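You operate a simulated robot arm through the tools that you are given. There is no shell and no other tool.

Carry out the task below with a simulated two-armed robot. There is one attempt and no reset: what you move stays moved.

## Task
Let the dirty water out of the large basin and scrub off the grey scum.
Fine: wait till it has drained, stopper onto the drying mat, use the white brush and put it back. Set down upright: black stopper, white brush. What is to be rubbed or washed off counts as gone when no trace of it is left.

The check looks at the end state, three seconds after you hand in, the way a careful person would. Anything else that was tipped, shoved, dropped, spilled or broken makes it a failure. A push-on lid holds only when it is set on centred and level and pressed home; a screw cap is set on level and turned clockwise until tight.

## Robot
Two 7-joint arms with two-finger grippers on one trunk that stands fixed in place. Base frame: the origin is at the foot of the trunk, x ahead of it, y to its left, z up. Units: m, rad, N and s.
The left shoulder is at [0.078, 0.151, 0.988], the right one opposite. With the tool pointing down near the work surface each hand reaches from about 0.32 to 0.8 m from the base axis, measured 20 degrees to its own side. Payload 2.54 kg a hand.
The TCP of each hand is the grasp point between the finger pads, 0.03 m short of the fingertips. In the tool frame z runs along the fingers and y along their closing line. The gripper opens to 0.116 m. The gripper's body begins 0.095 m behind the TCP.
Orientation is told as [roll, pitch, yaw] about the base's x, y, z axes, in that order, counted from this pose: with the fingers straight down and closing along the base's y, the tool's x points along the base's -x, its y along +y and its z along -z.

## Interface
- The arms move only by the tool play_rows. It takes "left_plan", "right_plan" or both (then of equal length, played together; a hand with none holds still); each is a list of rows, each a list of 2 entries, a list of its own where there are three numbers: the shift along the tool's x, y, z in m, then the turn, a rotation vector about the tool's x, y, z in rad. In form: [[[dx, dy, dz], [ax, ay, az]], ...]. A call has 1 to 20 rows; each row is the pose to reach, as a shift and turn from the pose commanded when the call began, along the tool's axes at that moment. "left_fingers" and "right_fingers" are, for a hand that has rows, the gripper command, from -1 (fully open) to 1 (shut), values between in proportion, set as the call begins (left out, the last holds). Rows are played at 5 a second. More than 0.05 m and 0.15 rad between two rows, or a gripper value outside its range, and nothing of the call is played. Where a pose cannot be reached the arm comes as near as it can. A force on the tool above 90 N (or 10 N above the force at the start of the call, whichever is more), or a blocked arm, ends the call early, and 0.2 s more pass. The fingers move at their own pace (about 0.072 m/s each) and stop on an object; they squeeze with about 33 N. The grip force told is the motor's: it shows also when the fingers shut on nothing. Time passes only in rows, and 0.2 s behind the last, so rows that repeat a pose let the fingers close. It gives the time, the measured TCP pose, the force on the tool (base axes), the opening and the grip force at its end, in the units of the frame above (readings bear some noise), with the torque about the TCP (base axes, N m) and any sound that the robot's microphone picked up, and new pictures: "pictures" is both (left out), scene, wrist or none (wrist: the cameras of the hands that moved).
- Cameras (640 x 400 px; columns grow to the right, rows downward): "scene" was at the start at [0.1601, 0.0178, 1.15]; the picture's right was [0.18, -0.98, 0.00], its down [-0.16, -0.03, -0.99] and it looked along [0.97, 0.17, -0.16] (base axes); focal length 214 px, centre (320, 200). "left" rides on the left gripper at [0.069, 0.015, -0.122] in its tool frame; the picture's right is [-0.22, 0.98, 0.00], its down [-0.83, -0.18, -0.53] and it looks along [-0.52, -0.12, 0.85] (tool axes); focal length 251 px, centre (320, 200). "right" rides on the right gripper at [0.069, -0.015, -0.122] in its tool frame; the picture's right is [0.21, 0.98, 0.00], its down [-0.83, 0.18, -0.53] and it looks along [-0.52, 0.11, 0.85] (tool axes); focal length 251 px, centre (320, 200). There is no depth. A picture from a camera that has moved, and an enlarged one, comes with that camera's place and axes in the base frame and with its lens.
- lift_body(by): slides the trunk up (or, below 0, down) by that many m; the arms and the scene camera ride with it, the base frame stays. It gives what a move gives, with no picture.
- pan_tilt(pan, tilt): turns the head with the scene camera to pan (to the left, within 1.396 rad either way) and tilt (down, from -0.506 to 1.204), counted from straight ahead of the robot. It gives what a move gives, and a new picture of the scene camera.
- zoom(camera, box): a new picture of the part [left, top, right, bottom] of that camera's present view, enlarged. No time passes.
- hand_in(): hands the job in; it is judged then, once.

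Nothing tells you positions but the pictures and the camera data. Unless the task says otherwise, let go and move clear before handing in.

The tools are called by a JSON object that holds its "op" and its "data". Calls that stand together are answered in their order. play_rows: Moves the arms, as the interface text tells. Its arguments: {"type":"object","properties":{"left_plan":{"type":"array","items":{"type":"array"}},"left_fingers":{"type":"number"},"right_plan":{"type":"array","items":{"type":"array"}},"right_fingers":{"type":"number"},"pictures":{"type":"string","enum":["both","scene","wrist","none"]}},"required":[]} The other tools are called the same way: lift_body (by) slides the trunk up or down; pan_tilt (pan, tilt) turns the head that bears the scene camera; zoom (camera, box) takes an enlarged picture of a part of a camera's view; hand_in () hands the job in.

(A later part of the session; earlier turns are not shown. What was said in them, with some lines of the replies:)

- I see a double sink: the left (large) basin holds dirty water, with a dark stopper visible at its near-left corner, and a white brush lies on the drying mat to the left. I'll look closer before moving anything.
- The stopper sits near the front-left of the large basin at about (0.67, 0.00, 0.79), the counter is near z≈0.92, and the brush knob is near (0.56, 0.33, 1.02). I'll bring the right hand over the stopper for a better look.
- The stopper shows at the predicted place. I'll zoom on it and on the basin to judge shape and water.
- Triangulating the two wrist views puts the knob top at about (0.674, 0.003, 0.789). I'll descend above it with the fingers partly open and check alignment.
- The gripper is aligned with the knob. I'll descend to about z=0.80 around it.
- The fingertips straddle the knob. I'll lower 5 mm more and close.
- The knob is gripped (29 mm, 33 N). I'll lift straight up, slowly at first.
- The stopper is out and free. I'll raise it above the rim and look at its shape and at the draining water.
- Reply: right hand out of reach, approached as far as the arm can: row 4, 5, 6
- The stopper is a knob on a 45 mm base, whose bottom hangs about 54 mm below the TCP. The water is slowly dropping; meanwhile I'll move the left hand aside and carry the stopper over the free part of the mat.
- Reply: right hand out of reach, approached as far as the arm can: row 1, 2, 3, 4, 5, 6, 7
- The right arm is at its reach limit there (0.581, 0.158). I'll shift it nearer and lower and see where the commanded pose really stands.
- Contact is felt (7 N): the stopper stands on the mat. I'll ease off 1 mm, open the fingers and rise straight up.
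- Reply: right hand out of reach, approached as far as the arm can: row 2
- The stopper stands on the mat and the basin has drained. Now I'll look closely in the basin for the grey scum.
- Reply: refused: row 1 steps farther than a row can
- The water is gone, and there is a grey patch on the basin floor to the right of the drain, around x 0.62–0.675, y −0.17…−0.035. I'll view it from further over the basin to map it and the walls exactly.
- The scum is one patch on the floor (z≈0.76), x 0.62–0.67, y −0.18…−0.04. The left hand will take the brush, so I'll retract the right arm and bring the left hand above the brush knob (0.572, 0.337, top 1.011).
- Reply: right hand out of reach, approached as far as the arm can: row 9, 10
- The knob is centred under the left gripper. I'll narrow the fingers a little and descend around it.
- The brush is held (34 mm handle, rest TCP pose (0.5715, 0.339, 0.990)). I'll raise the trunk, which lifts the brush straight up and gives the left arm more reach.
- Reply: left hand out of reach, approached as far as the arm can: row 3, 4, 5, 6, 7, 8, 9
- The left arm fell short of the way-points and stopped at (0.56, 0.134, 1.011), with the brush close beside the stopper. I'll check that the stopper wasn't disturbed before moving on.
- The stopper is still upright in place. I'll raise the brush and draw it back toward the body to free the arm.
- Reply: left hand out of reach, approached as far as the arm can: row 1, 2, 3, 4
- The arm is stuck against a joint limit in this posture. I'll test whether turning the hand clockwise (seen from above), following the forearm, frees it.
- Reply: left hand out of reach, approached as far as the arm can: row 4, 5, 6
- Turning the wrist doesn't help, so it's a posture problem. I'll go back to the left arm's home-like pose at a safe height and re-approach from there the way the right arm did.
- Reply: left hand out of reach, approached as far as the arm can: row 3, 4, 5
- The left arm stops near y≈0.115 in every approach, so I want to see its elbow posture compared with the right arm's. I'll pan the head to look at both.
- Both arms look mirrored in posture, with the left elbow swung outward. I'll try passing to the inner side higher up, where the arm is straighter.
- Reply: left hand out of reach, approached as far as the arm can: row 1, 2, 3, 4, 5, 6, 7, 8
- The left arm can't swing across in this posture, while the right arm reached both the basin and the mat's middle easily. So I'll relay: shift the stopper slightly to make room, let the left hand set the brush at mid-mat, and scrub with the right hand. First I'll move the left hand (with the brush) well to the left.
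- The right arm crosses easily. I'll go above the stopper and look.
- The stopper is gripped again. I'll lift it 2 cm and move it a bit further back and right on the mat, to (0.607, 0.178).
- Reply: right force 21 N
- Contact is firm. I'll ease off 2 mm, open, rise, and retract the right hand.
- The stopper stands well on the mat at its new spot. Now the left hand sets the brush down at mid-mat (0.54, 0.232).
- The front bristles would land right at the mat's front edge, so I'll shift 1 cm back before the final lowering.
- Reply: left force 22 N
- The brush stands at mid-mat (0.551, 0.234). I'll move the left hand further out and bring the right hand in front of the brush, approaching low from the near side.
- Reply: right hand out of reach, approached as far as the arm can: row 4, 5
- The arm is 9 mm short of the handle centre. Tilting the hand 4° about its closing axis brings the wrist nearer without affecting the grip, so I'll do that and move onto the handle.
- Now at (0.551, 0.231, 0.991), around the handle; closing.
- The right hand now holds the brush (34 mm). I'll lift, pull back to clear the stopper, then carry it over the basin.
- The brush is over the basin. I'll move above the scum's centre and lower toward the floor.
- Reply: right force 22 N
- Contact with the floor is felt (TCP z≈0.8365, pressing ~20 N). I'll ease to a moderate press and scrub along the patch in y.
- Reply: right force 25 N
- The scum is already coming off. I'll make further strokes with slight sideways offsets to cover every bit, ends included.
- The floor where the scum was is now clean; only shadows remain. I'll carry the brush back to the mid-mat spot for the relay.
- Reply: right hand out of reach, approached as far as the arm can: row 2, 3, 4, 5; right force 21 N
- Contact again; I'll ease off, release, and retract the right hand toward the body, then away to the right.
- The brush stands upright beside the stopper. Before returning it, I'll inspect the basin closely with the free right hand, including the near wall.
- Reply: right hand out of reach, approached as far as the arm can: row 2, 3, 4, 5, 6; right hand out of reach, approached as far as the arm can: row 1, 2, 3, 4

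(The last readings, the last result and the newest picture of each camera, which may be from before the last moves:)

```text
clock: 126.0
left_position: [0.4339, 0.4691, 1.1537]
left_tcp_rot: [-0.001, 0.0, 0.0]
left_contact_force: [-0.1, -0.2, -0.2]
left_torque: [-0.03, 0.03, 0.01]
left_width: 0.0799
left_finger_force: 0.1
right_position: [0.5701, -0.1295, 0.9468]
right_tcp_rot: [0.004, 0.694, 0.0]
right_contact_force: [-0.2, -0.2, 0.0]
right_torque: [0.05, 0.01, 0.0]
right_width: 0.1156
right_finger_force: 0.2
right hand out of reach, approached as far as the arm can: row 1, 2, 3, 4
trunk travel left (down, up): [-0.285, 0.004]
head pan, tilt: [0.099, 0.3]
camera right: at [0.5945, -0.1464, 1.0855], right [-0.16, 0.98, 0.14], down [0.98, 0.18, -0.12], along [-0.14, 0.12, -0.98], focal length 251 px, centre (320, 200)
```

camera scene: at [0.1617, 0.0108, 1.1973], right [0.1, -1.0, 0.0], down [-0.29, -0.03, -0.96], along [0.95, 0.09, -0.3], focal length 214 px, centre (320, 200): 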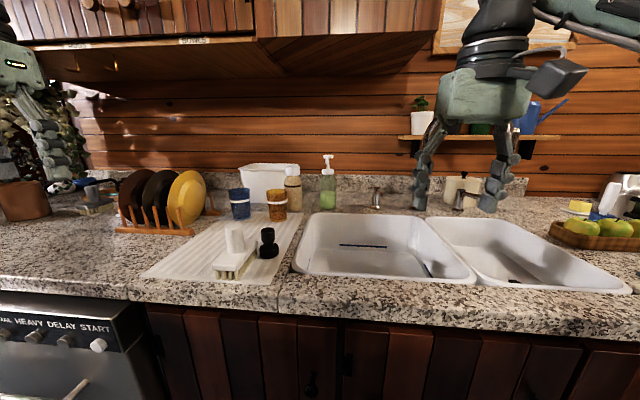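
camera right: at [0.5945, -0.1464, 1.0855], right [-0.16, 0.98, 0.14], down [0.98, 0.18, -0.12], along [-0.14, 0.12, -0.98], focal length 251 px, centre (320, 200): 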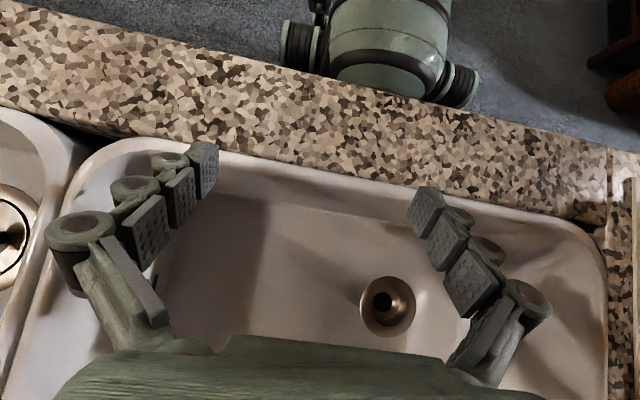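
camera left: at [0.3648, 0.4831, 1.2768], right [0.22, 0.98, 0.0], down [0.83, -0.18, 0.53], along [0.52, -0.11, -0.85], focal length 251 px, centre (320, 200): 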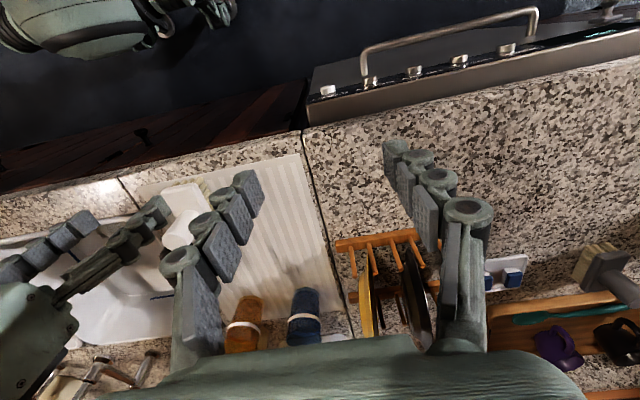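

The near wall and floor look clean. I'll lift the right hand away from the rim, straighten it and park it on the right.

{"op": "play_rows", "data": {"right_plan": [[[0.032, 0, -0.0124], [0, 0, 0]], [[0.064, 0, -0.0248], [0, -0.14, 0]], [[0.0961, 0, -0.0372], [0, -0.28, 0]], [[0.0961, 0, -0.0372], [0, -0.42, 0]], [[0.0961, 0, -0.0372], [0, -0.56, 0]], [[0.0961, 0, -0.0372], [0, -0.694, 0]], [[0.0961, 0, -0.0372], [0, -0.694, 0]]], "pictures": "none"}}

{"op": "play_rows", "data": {"right_plan": [[[0.02, -0.02, -0.025], [0, 0, 0]], [[0.04, -0.04, -0.05], [0, 0, 0]], [[0.06, -0.06, -0.075], [0, 0, 0]], [[0.08, -0.09, -0.1], [0, 0, 0]], [[0.1, -0.12, -0.11], [0, 0, 0]], [[0.1, -0.12, -0.11], [0, 0, 0]]], "pictures": "scene"}}

```text
clock: 127.5
left_position: [0.4341, 0.4682, 1.1549]
left_tcp_rot: [-0.001, -0.001, 0.0]
left_contact_force: [-0.5, -0.1, 0.7]
left_torque: [0.0, 0.0, 0.01]
left_width: 0.08
left_finger_force: 0.1
right_position: [0.5203, -0.1276, 1.036]
right_tcp_rot: [0.002, 0.0, -0.003]
right_contact_force: [0.8, 0.4, 0.4]
right_torque: [-0.03, 0.01, 0.02]
right_width: 0.1158
right_finger_force: 0.1
trunk travel left (down, up): [-0.285, 0.004]
head pan, tilt: [0.099, 0.3]
```

```text
clock: 128.9
left_position: [0.435, 0.4699, 1.1536]
left_tcp_rot: [0.002, 0.002, 0.0]
left_contact_force: [0.0, 0.1, -0.2]
left_torque: [-0.02, 0.01, 0.02]
left_width: 0.08
left_finger_force: 0.0
right_position: [0.4211, -0.2482, 1.1476]
right_tcp_rot: [0.002, 0.005, -0.001]
right_contact_force: [0.0, -0.4, 0.5]
right_torque: [-0.03, 0.01, -0.02]
right_width: 0.116
right_finger_force: 0.1
trunk travel left (down, up): [-0.285, 0.004]
head pan, tilt: [0.099, 0.3]
camera scene: at [0.1619, 0.0108, 1.1973], right [0.1, -1.0, 0.0], down [-0.29, -0.03, -0.96], along [0.95, 0.09, -0.3], focal length 214 px, centre (320, 200)
```

scene: 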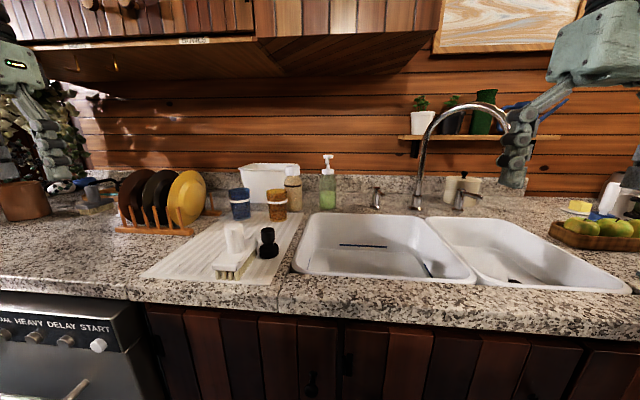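

Now the left hand goes to pick up the brush from mid-mat.

{"op": "play_rows", "data": {"left_plan": [[[-0.008, -0.045, 0], [0, 0, 0]], [[-0.016, -0.089, 0], [0, 0, 0]], [[-0.04, -0.12, 0.02], [0, 0, 0]], [[-0.064, -0.15, 0.035], [0, 0, 0]], [[-0.087, -0.18, 0.05], [0, 0, 0]], [[-0.105, -0.21, 0.06], [0, 0, 0]], [[-0.117, -0.236, 0.064], [0, 0, 0]], [[-0.117, -0.236, 0.064], [0, 0, 0]]], "left_fingers": -0.38, "pictures": "both"}}

```text
clock: 130.8
left_position: [0.5524, 0.2322, 1.088]
left_tcp_rot: [0.001, 0.001, 0.002]
left_contact_force: [-0.4, 1.0, -1.1]
left_torque: [-0.02, -0.02, 0.0]
left_width: 0.0798
left_finger_force: 0.1
right_position: [0.4198, -0.2475, 1.1478]
right_tcp_rot: [0.002, 0.004, -0.003]
right_contact_force: [0.3, 0.1, -0.4]
right_torque: [0.03, 0.0, -0.01]
right_width: 0.116
right_finger_force: 0.1
trunk travel left (down, up): [-0.285, 0.004]
head pan, tilt: [0.099, 0.3]
camera scene: at [0.1613, 0.0105, 1.1975], right [0.1, -1.0, 0.0], down [-0.29, -0.03, -0.96], along [0.95, 0.09, -0.3], focal length 214 px, centre (320, 200)
camera left: at [0.4838, 0.2459, 1.2099], right [0.21, 0.98, 0.0], down [0.83, -0.18, 0.53], along [0.52, -0.11, -0.85], focal length 251 px, centre (320, 200)
```

scene: 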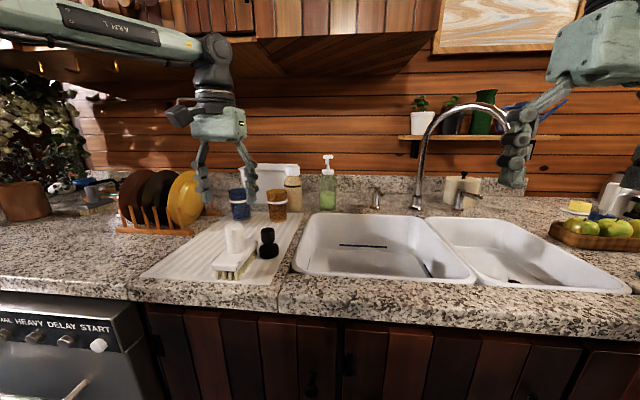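
left: 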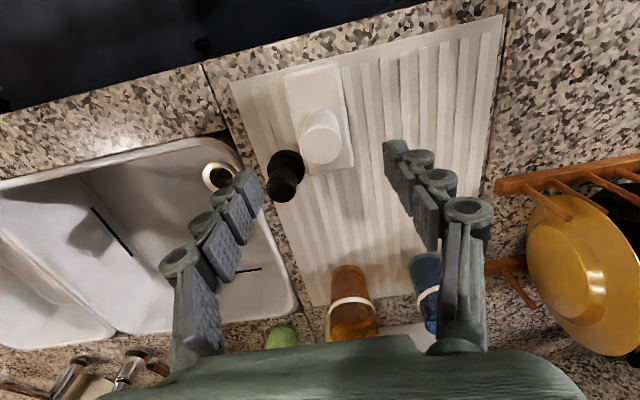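

The handle is centred (0.552, 0.2315). Descending and gripping.

{"op": "play_rows", "data": {"left_plan": [[[0, 0, 0.03], [0, 0, 0]], [[0, 0, 0.06], [0, 0, 0]], [[0, 0, 0.085], [0, 0, 0]], [[0, 0, 0.098], [0, 0, 0]], [[0, 0, 0.098], [0, 0, 0]]], "pictures": "none"}}

{"op": "zoom", "data": {"camera": "scene", "box": [160, 180, 310, 290]}}

{"op": "play_rows", "data": {"left_plan": [[[0, 0, 0], [0, 0, 0]], [[0, 0, 0], [0, 0, 0]], [[0, 0, 0], [0, 0, 0]], [[0, 0, 0], [0, 0, 0]], [[0, 0, 0], [0, 0, 0]]], "left_fingers": 1, "pictures": "wrist"}}

```text
clock: 131.9
left_position: [0.5513, 0.234, 0.9879]
left_tcp_rot: [-0.001, 0.002, -0.001]
left_contact_force: [0.3, 0.8, 0.6]
left_torque: [0.01, 0.01, 0.02]
left_width: 0.0802
left_finger_force: 0.0
right_position: [0.4207, -0.2473, 1.1464]
right_tcp_rot: [0.001, 0.002, -0.001]
right_contact_force: [-0.3, 0.0, 0.2]
right_torque: [-0.01, 0.01, 0.01]
right_width: 0.116
right_finger_force: 0.1
trunk travel left (down, up): [-0.285, 0.004]
head pan, tilt: [0.099, 0.3]
```

```text
3.64 times, centred on (235, 235) of scene
camera zoom: at [0.1616, 0.0107, 1.1974], right [0.1, -1.0, 0.0], down [-0.29, -0.03, -0.96], along [0.95, 0.09, -0.3], focal length 780 px, centre (629, 73)
```

zoom: 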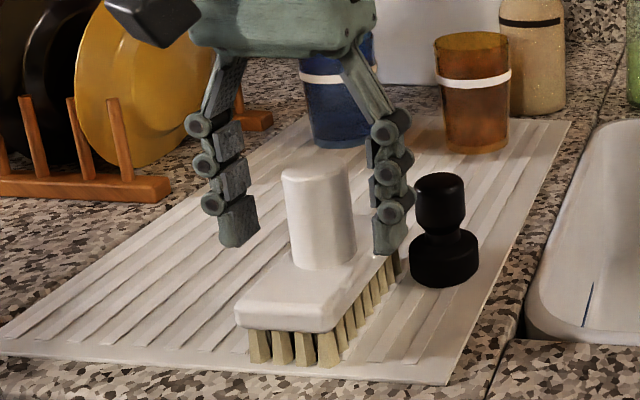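

```text
clock: 133.2
left_position: [0.5512, 0.2333, 0.9889]
left_tcp_rot: [0.0, -0.001, -0.001]
left_contact_force: [-0.4, -0.9, 0.2]
left_torque: [-0.03, -0.06, -0.06]
left_width: 0.0342
left_finger_force: 32.9
right_position: [0.4213, -0.2481, 1.1478]
right_tcp_rot: [0.001, 0.004, -0.001]
right_contact_force: [0.8, 0.7, 0.6]
right_torque: [0.0, 0.02, 0.05]
right_width: 0.1161
right_finger_force: 0.1
trunk travel left (down, up): [-0.285, 0.004]
head pan, tilt: [0.099, 0.3]
camera left: at [0.4818, 0.2484, 1.1109], right [0.22, 0.98, 0.0], down [0.83, -0.18, 0.53], along [0.52, -0.12, -0.85], focal length 251 px, centre (320, 200)
```

left: 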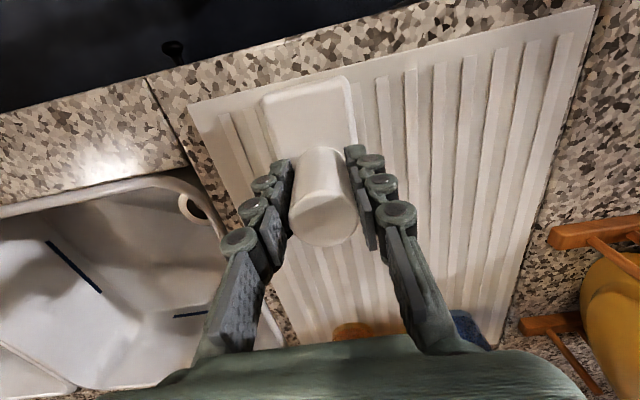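

{"op": "play_rows", "data": {"left_plan": [[[0, 0, -0.02], [0, 0, 0]], [[0, 0, -0.04], [0, 0, 0]], [[-0.007, 0.035, -0.04], [0, 0, 0]], [[-0.013, 0.07, -0.04], [0, 0, 0]], [[-0.02, 0.1057, -0.04], [0, 0, 0]], [[-0.02, 0.1057, -0.02], [0, 0, 0]], [[-0.02, 0.1057, -0.008], [0, 0, 0]], [[-0.02, 0.1057, -0.008], [0, 0, 0]]], "pictures": "both"}}

{"op": "zoom", "data": {"camera": "scene", "box": [130, 180, 280, 290]}}

```text
clock: 134.9
left_position: [0.5758, 0.3408, 0.9959]
left_tcp_rot: [0.001, 0.001, 0.0]
left_contact_force: [0.9, -0.7, -0.8]
left_torque: [0.02, 0.02, 0.0]
left_width: 0.034
left_finger_force: 33.3
right_position: [0.4203, -0.2475, 1.1473]
right_tcp_rot: [0.001, 0.005, -0.002]
right_contact_force: [0.0, 0.6, -0.3]
right_torque: [-0.02, 0.0, 0.03]
right_width: 0.116
right_finger_force: 0.0
trunk travel left (down, up): [-0.285, 0.004]
head pan, tilt: [0.099, 0.3]
camera scene: at [0.1617, 0.0108, 1.1974], right [0.1, -1.0, 0.0], down [-0.29, -0.03, -0.96], along [0.95, 0.09, -0.3], focal length 214 px, centre (320, 200)
camera left: at [0.5054, 0.3554, 1.1181], right [0.22, 0.98, 0.0], down [0.83, -0.18, 0.53], along [0.52, -0.12, -0.85], focal length 251 px, centre (320, 200)
```

scene: 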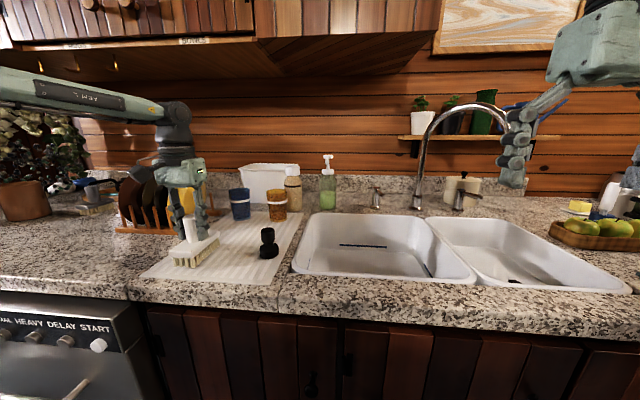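
left: 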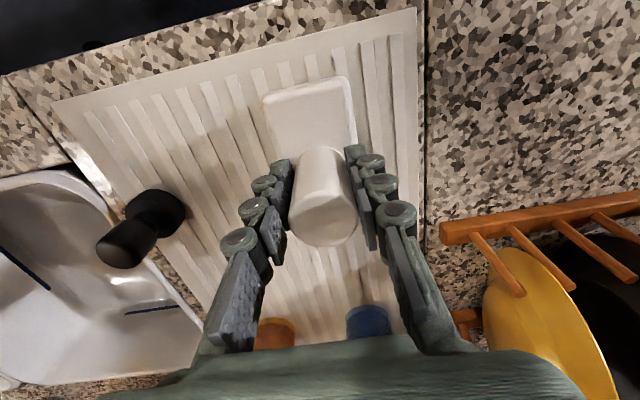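

```text
3.64 times, centred on (205, 235) of scene
camera zoom: at [0.1617, 0.0108, 1.1974], right [0.1, -1.0, 0.0], down [-0.29, -0.03, -0.96], along [0.95, 0.09, -0.3], focal length 780 px, centre (738, 73)
```

zoom: 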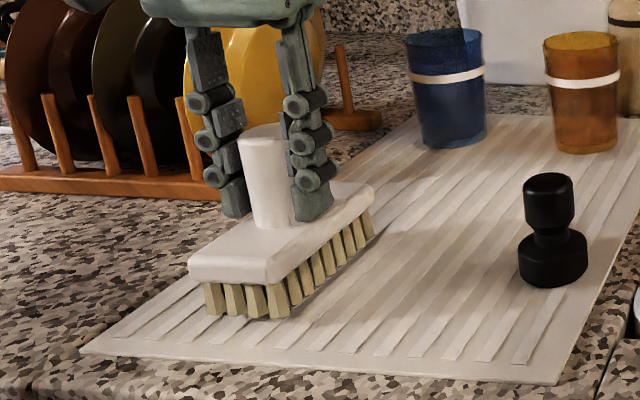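

{"op": "play_rows", "data": {"left_plan": [[[0.004, -0.0015, 0.001], [0, 0, 0]], [[0.004, -0.0015, 0.003], [0, 0, 0]], [[0.004, -0.0015, 0.004], [0, 0, 0]], [[0.004, -0.0015, 0.004], [0, 0, 0]]], "pictures": "none"}}

{"op": "play_rows", "data": {"left_plan": [[[0, 0, 0.001], [0, 0, 0]], [[0, 0, 0.001], [0, 0, 0]]], "pictures": "none"}}

{"op": "play_rows", "data": {"left_plan": [[[0, 0, 0.001], [0, 0, 0]], [[0, 0, 0.001], [0, 0, 0]]], "pictures": "none"}}

```text
clock: 135.9
left_position: [0.5677, 0.3373, 0.9915]
left_tcp_rot: [-0.001, -0.001, -0.001]
left_contact_force: [-0.4, -0.2, -1.8]
left_torque: [0.01, 0.01, 0.0]
left_width: 0.0342
left_finger_force: 33.5
right_position: [0.4201, -0.2458, 1.1472]
right_tcp_rot: [0.0, 0.005, -0.001]
right_contact_force: [-0.2, 0.2, -0.1]
right_torque: [-0.01, 0.02, 0.01]
right_width: 0.1159
right_finger_force: 0.1
trunk travel left (down, up): [-0.285, 0.004]
head pan, tilt: [0.099, 0.3]
```

```text
clock: 136.6
left_position: [0.569, 0.3368, 0.9892]
left_tcp_rot: [0.001, -0.002, 0.001]
left_contact_force: [0.1, -0.4, -1.6]
left_torque: [0.02, 0.01, -0.03]
left_width: 0.0342
left_finger_force: 32.8
right_position: [0.4207, -0.2479, 1.147]
right_tcp_rot: [0.003, 0.006, -0.001]
right_contact_force: [-1.1, -0.5, -1.1]
right_torque: [-0.02, -0.01, -0.03]
right_width: 0.1161
right_finger_force: 0.3
trunk travel left (down, up): [-0.285, 0.004]
head pan, tilt: [0.099, 0.3]
```

```text
clock: 137.2
left_position: [0.5689, 0.3377, 0.9899]
left_tcp_rot: [-0.001, -0.001, 0.001]
left_contact_force: [0.4, 0.3, -0.8]
left_torque: [0.0, -0.02, 0.0]
left_width: 0.0341
left_finger_force: 33.1
right_position: [0.4215, -0.2484, 1.1472]
right_tcp_rot: [0.0, 0.006, -0.002]
right_contact_force: [0.6, -0.6, 0.1]
right_torque: [0.01, -0.01, -0.02]
right_width: 0.1161
right_finger_force: 0.1
trunk travel left (down, up): [-0.285, 0.004]
head pan, tilt: [0.099, 0.3]
```

{"op": "play_rows", "data": {"left_plan": [[[-0.002, 0.0015, -0.001], [0, 0, 0]], [[-0.002, 0.0015, 0.0], [0, 0, 0]], [[-0.002, 0.0015, 0.001], [0, 0, 0]], [[-0.002, 0.0015, 0.001], [0, 0, 0]]], "pictures": "none"}}

{"op": "play_rows", "data": {"left_plan": [[[0, 0, 0.001], [0, 0, 0]], [[0, 0, 0.001], [0, 0, 0]]], "pictures": "none"}}

```text
clock: 138.2
left_position: [0.57, 0.3399, 0.9887]
left_tcp_rot: [0.0, 0.0, 0.001]
left_contact_force: [0.2, -0.4, -1.9]
left_torque: [0.02, -0.02, -0.01]
left_width: 0.0342
left_finger_force: 33.1
right_position: [0.4203, -0.2467, 1.1473]
right_tcp_rot: [0.001, 0.007, -0.001]
right_contact_force: [-0.4, 0.2, -0.2]
right_torque: [0.04, 0.02, 0.01]
right_width: 0.1162
right_finger_force: 0.1
trunk travel left (down, up): [-0.285, 0.004]
head pan, tilt: [0.099, 0.3]
```

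```text
clock: 138.8
left_position: [0.5692, 0.3394, 0.9871]
left_tcp_rot: [0.001, 0.002, -0.001]
left_contact_force: [0.7, -0.3, 0.2]
left_torque: [0.03, 0.03, -0.02]
left_width: 0.0342
left_finger_force: 32.7
right_position: [0.4201, -0.2465, 1.1481]
right_tcp_rot: [0.001, 0.003, -0.004]
right_contact_force: [0.4, -0.4, -0.2]
right_torque: [-0.01, 0.04, 0.0]
right_width: 0.1157
right_finger_force: 0.0
trunk travel left (down, up): [-0.285, 0.004]
head pan, tilt: [0.099, 0.3]
```

{"op": "play_rows", "data": {"left_plan": [[[0, 0, 0.0008], [0, 0, 0]], [[0, 0, 0.0008], [0, 0, 0]]], "pictures": "none"}}

{"op": "zoom", "data": {"camera": "scene", "box": [130, 180, 280, 290]}}

```text
clock: 139.3
left_position: [0.5696, 0.3394, 0.9877]
left_tcp_rot: [-0.001, -0.002, -0.001]
left_contact_force: [0.7, 2.1, 3.6]
left_torque: [0.38, 0.27, -0.04]
left_width: 0.0339
left_finger_force: 32.7
right_position: [0.4202, -0.2469, 1.1488]
right_tcp_rot: [0.003, 0.003, 0.0]
right_contact_force: [-0.6, 0.0, 0.5]
right_torque: [0.05, 0.01, -0.04]
right_width: 0.116
right_finger_force: 0.0
trunk travel left (down, up): [-0.285, 0.004]
head pan, tilt: [0.099, 0.3]
```

```text
3.64 times, centred on (205, 235) of scene
camera zoom: at [0.1612, 0.0107, 1.1975], right [0.1, -1.0, 0.0], down [-0.29, -0.03, -0.96], along [0.95, 0.09, -0.3], focal length 780 px, centre (738, 73)
```

zoom: 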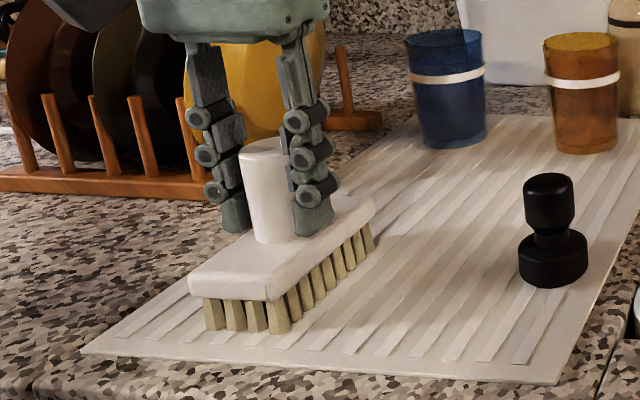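

{"op": "play_rows", "data": {"left_plan": [[[0, 0, 0.001], [0, 0, 0]], [[0, 0, 0.001], [0, 0, 0]]], "pictures": "none"}}

{"op": "play_rows", "data": {"left_plan": [[[0, 0, -0.0007], [0, 0, 0]], [[0, 0, -0.0012], [0, 0, 0]], [[0, 0, -0.0012], [0, 0, 0]]], "pictures": "none"}}

{"op": "play_rows", "data": {"left_plan": [[[0, 0, 0], [0, 0, 0]], [[0, 0, 0], [0, 0, 0]], [[0, 0, 0], [0, 0, 0]], [[0, 0, 0], [0, 0, 0]]], "left_fingers": -0.38, "pictures": "both"}}

{"op": "zoom", "data": {"camera": "scene", "box": [130, 180, 280, 290]}}

```text
clock: 139.9
left_position: [0.5695, 0.339, 0.989]
left_tcp_rot: [-0.001, -0.002, -0.002]
left_contact_force: [-0.2, 2.8, 7.6]
left_torque: [0.39, 0.22, 0.0]
left_width: 0.0341
left_finger_force: 33.2
right_position: [0.4197, -0.2481, 1.1475]
right_tcp_rot: [0.001, 0.004, -0.002]
right_contact_force: [0.5, 0.6, -0.4]
right_torque: [-0.01, 0.01, -0.01]
right_width: 0.1161
right_finger_force: 0.0
trunk travel left (down, up): [-0.285, 0.004]
head pan, tilt: [0.099, 0.3]
```

```text
clock: 140.8
left_position: [0.57, 0.3379, 0.9876]
left_tcp_rot: [0.0, 0.001, 0.0]
left_contact_force: [0.7, 1.4, 0.7]
left_torque: [0.25, -0.19, 0.12]
left_width: 0.034
left_finger_force: 33.0
right_position: [0.419, -0.2465, 1.1469]
right_tcp_rot: [0.001, 0.003, -0.002]
right_contact_force: [-0.7, -0.3, 0.9]
right_torque: [0.01, 0.0, 0.0]
right_width: 0.116
right_finger_force: 0.0
trunk travel left (down, up): [-0.285, 0.004]
head pan, tilt: [0.099, 0.3]
```

```text
clock: 141.8
left_position: [0.5699, 0.3373, 0.9884]
left_tcp_rot: [0.0, -0.001, 0.001]
left_contact_force: [0.4, -0.3, 0.0]
left_torque: [-0.01, 0.01, 0.02]
left_width: 0.0802
left_finger_force: 0.0
right_position: [0.4199, -0.246, 1.1483]
right_tcp_rot: [0.002, 0.004, -0.001]
right_contact_force: [0.7, 0.9, 0.4]
right_torque: [-0.01, 0.0, -0.01]
right_width: 0.1161
right_finger_force: 0.1
trunk travel left (down, up): [-0.285, 0.004]
head pan, tilt: [0.099, 0.3]
camera scene: at [0.1616, 0.0107, 1.1974], right [0.1, -1.0, 0.0], down [-0.29, -0.03, -0.96], along [0.95, 0.09, -0.3], focal length 214 px, centre (320, 200)
camera left: at [0.5009, 0.3524, 1.1107], right [0.22, 0.98, 0.0], down [0.83, -0.18, 0.53], along [0.52, -0.11, -0.85], focal length 251 px, centre (320, 200)
```

scene: 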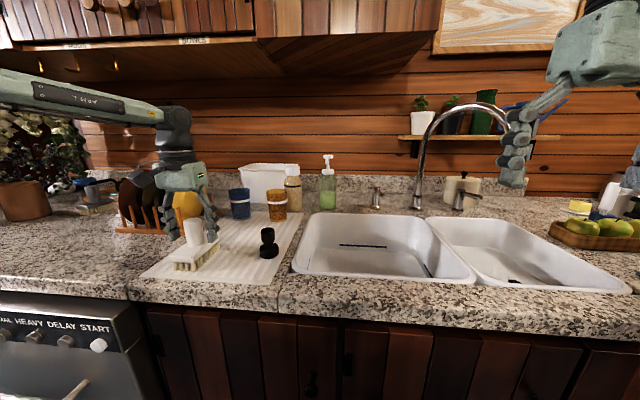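
left: 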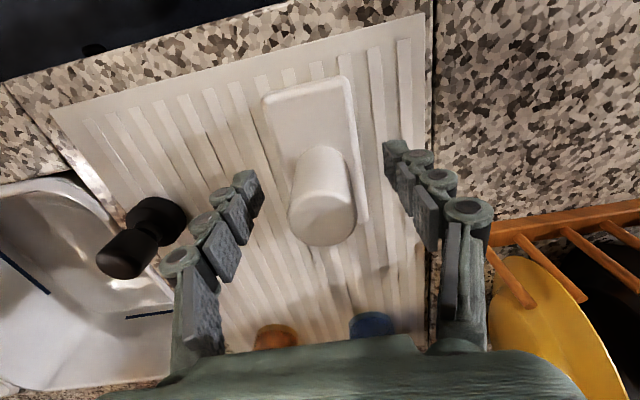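

```text
3.64 times, centred on (205, 235) of scene
camera zoom: at [0.1616, 0.0107, 1.1974], right [0.1, -1.0, 0.0], down [-0.29, -0.03, -0.96], along [0.95, 0.09, -0.3], focal length 780 px, centre (738, 73)
```

zoom: 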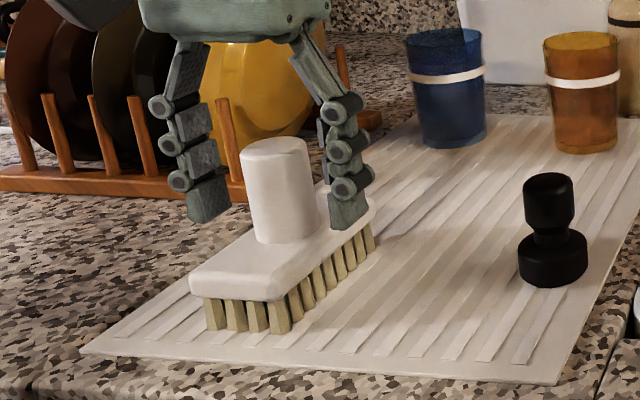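

The brush is set down at its original spot. I'll rise straight up and retract, then do a final inspection.

{"op": "play_rows", "data": {"left_plan": [[[0, 0, -0.025], [0, 0, 0]], [[0, 0, -0.055], [0, 0, 0]], [[0, 0, -0.085], [0, 0, 0]], [[0.03, 0, -0.115], [0, 0, 0]], [[0.065, 0.0, -0.135], [0, 0, 0]], [[0.1, 0.0, -0.155], [0, 0, 0]], [[0.13, 0.01, -0.165], [0, 0, 0]], [[0.13, 0.01, -0.165], [0, 0, 0]]], "pictures": "both"}}

{"op": "zoom", "data": {"camera": "scene", "box": [110, 150, 310, 290]}}

{"op": "zoom", "data": {"camera": "scene", "box": [280, 190, 480, 300]}}

```text
clock: 143.6
left_position: [0.4394, 0.3507, 1.1541]
left_tcp_rot: [0.0, -0.001, 0.0]
left_contact_force: [-0.8, -0.1, -1.0]
left_torque: [0.0, -0.01, 0.01]
left_width: 0.0798
left_finger_force: 0.0
right_position: [0.4208, -0.2475, 1.1471]
right_tcp_rot: [0.002, 0.005, -0.001]
right_contact_force: [-1.0, 0.5, 0.0]
right_torque: [0.02, -0.02, 0.01]
right_width: 0.116
right_finger_force: 0.1
trunk travel left (down, up): [-0.285, 0.004]
head pan, tilt: [0.099, 0.3]
camera scene: at [0.1617, 0.0106, 1.1973], right [0.1, -1.0, 0.0], down [-0.29, -0.03, -0.96], along [0.95, 0.09, -0.3], focal length 214 px, centre (320, 200)
camera left: at [0.3708, 0.3656, 1.2769], right [0.21, 0.98, 0.0], down [0.83, -0.18, 0.53], along [0.52, -0.11, -0.85], focal length 251 px, centre (320, 200)
```

scene: 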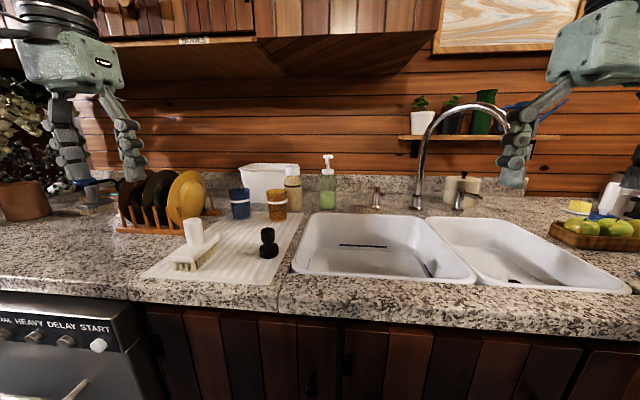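
left: 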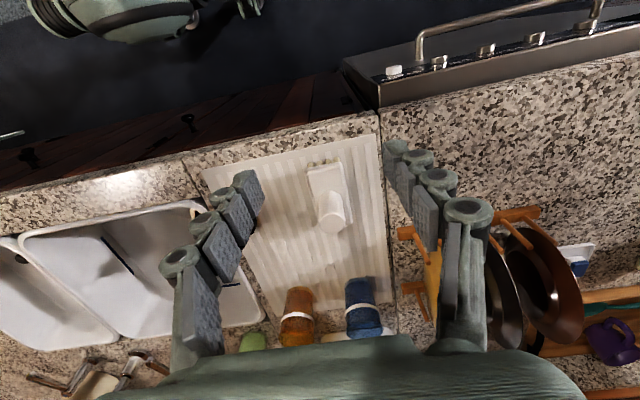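

```text
2.86 times, centred on (210, 220) of scene
camera zoom: at [0.1617, 0.0106, 1.1973], right [0.1, -1.0, 0.0], down [-0.29, -0.03, -0.96], along [0.95, 0.09, -0.3], focal length 613 px, centre (634, 143)
```

zoom: 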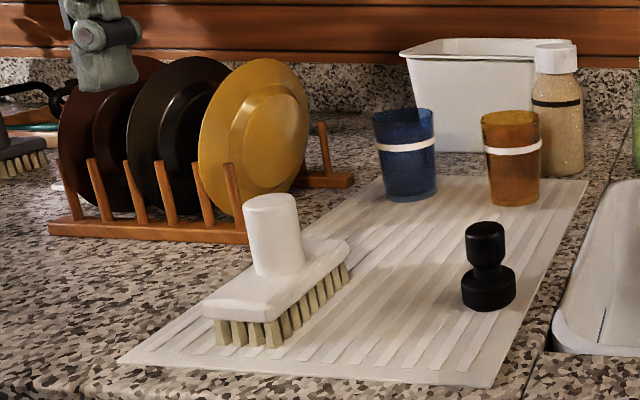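

```text
3.20 times, centred on (380, 245) of scene
camera zoom: at [0.1617, 0.0106, 1.1973], right [0.1, -1.0, 0.0], down [-0.29, -0.03, -0.96], along [0.95, 0.09, -0.3], focal length 686 px, centre (128, 56)
```

zoom: 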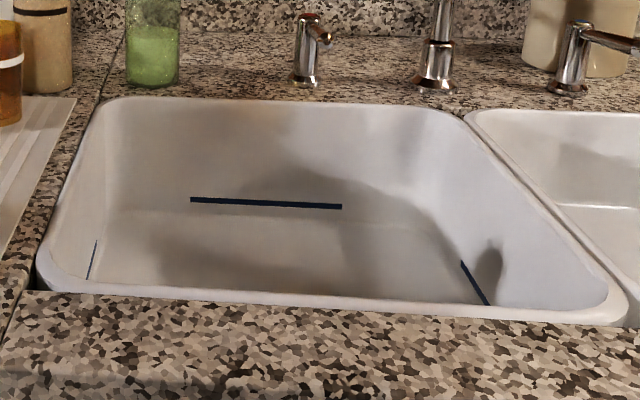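

Everything stands as intended. One dark blob on the basin's right wall should be the faucet's shadow; I'll zoom in to be sure.

{"op": "zoom", "data": {"camera": "scene", "box": [400, 240, 480, 300]}}

{"op": "zoom", "data": {"camera": "right", "box": [160, 100, 480, 330]}}

{"op": "zoom", "data": {"camera": "left", "box": [20, 180, 270, 350]}}

```text
6.67 times, centred on (440, 270) of scene
camera zoom: at [0.1617, 0.0106, 1.1973], right [0.1, -1.0, 0.0], down [-0.29, -0.03, -0.96], along [0.95, 0.09, -0.3], focal length 1430 px, centre (-480, -267)
```

zoom: 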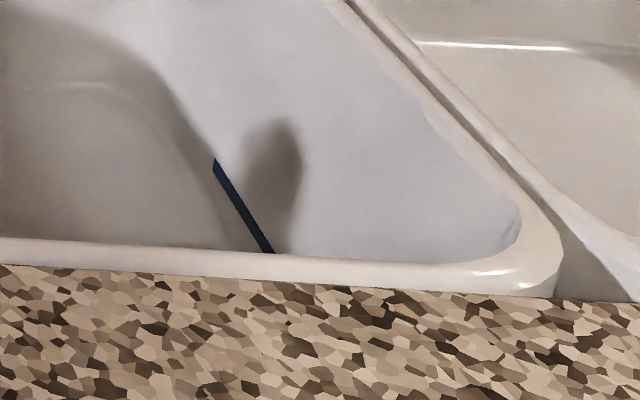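

```text
1.74 times, centred on (320, 215) of right
camera zoom: at [0.3514, -0.2633, 1.2696], right [-0.21, 0.98, 0.0], down [0.83, 0.18, 0.53], along [0.52, 0.12, -0.85], focal length 437 px, centre (320, 174)
```

zoom: 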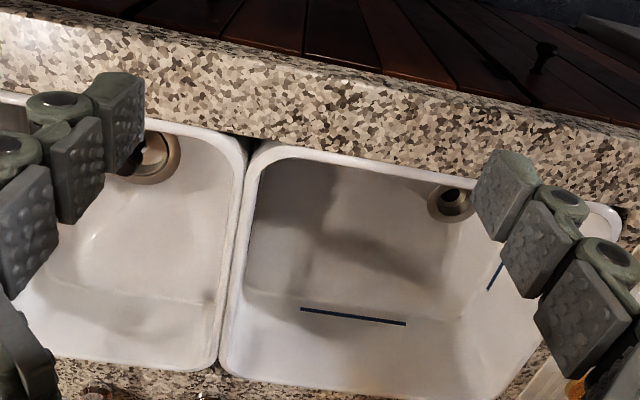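

```text
2.35 times, centred on (145, 265) of left
camera zoom: at [0.3708, 0.3656, 1.2769], right [0.21, 0.98, 0.0], down [0.83, -0.18, 0.53], along [0.52, -0.11, -0.85], focal length 592 px, centre (732, 47)
```

zoom: 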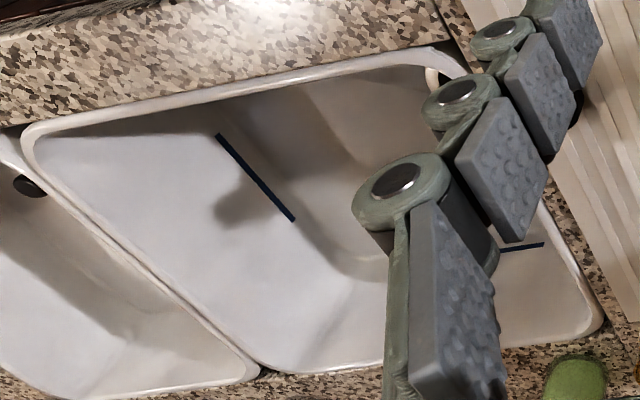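

The drained basin is clean, and the dark blob on its right wall is a soft shadow. The stopper stands upright on the mat, the white brush is back upright in its place, and both hands are clear. I'm handing in.

{"op": "hand_in", "data": {}}

```text
The job is handed in.
```

I let the dirty water drain out of the large basin and scrubbed the grey scum off its floor with the white brush. I then handed the job in; no verdict has come back.

- **Scum:** In the close-up camera views afterwards, no trace shows on the floor or the walls I could see. The remaining dark areas have soft edges, and I took them for shadows. One end of the cleaned patch lies in shadow, and I saw nothing left there.
- **Stopper:** It stands upright on the drying mat, towards the sink side. I set it down there twice, moving it about 6 cm the second time to make room for the brush.
- **Brush:** It is back upright in its original spot on the mat, within a few millimetres. The left arm could not reach across to the basin. So it set the brush down mid-mat, the right arm took it from there to scrub, and the left arm put it back.

As far as I could see, nothing else was knocked or spilled. Both hands are clear of everything, and the trunk is still raised about 6 cm from where it started.
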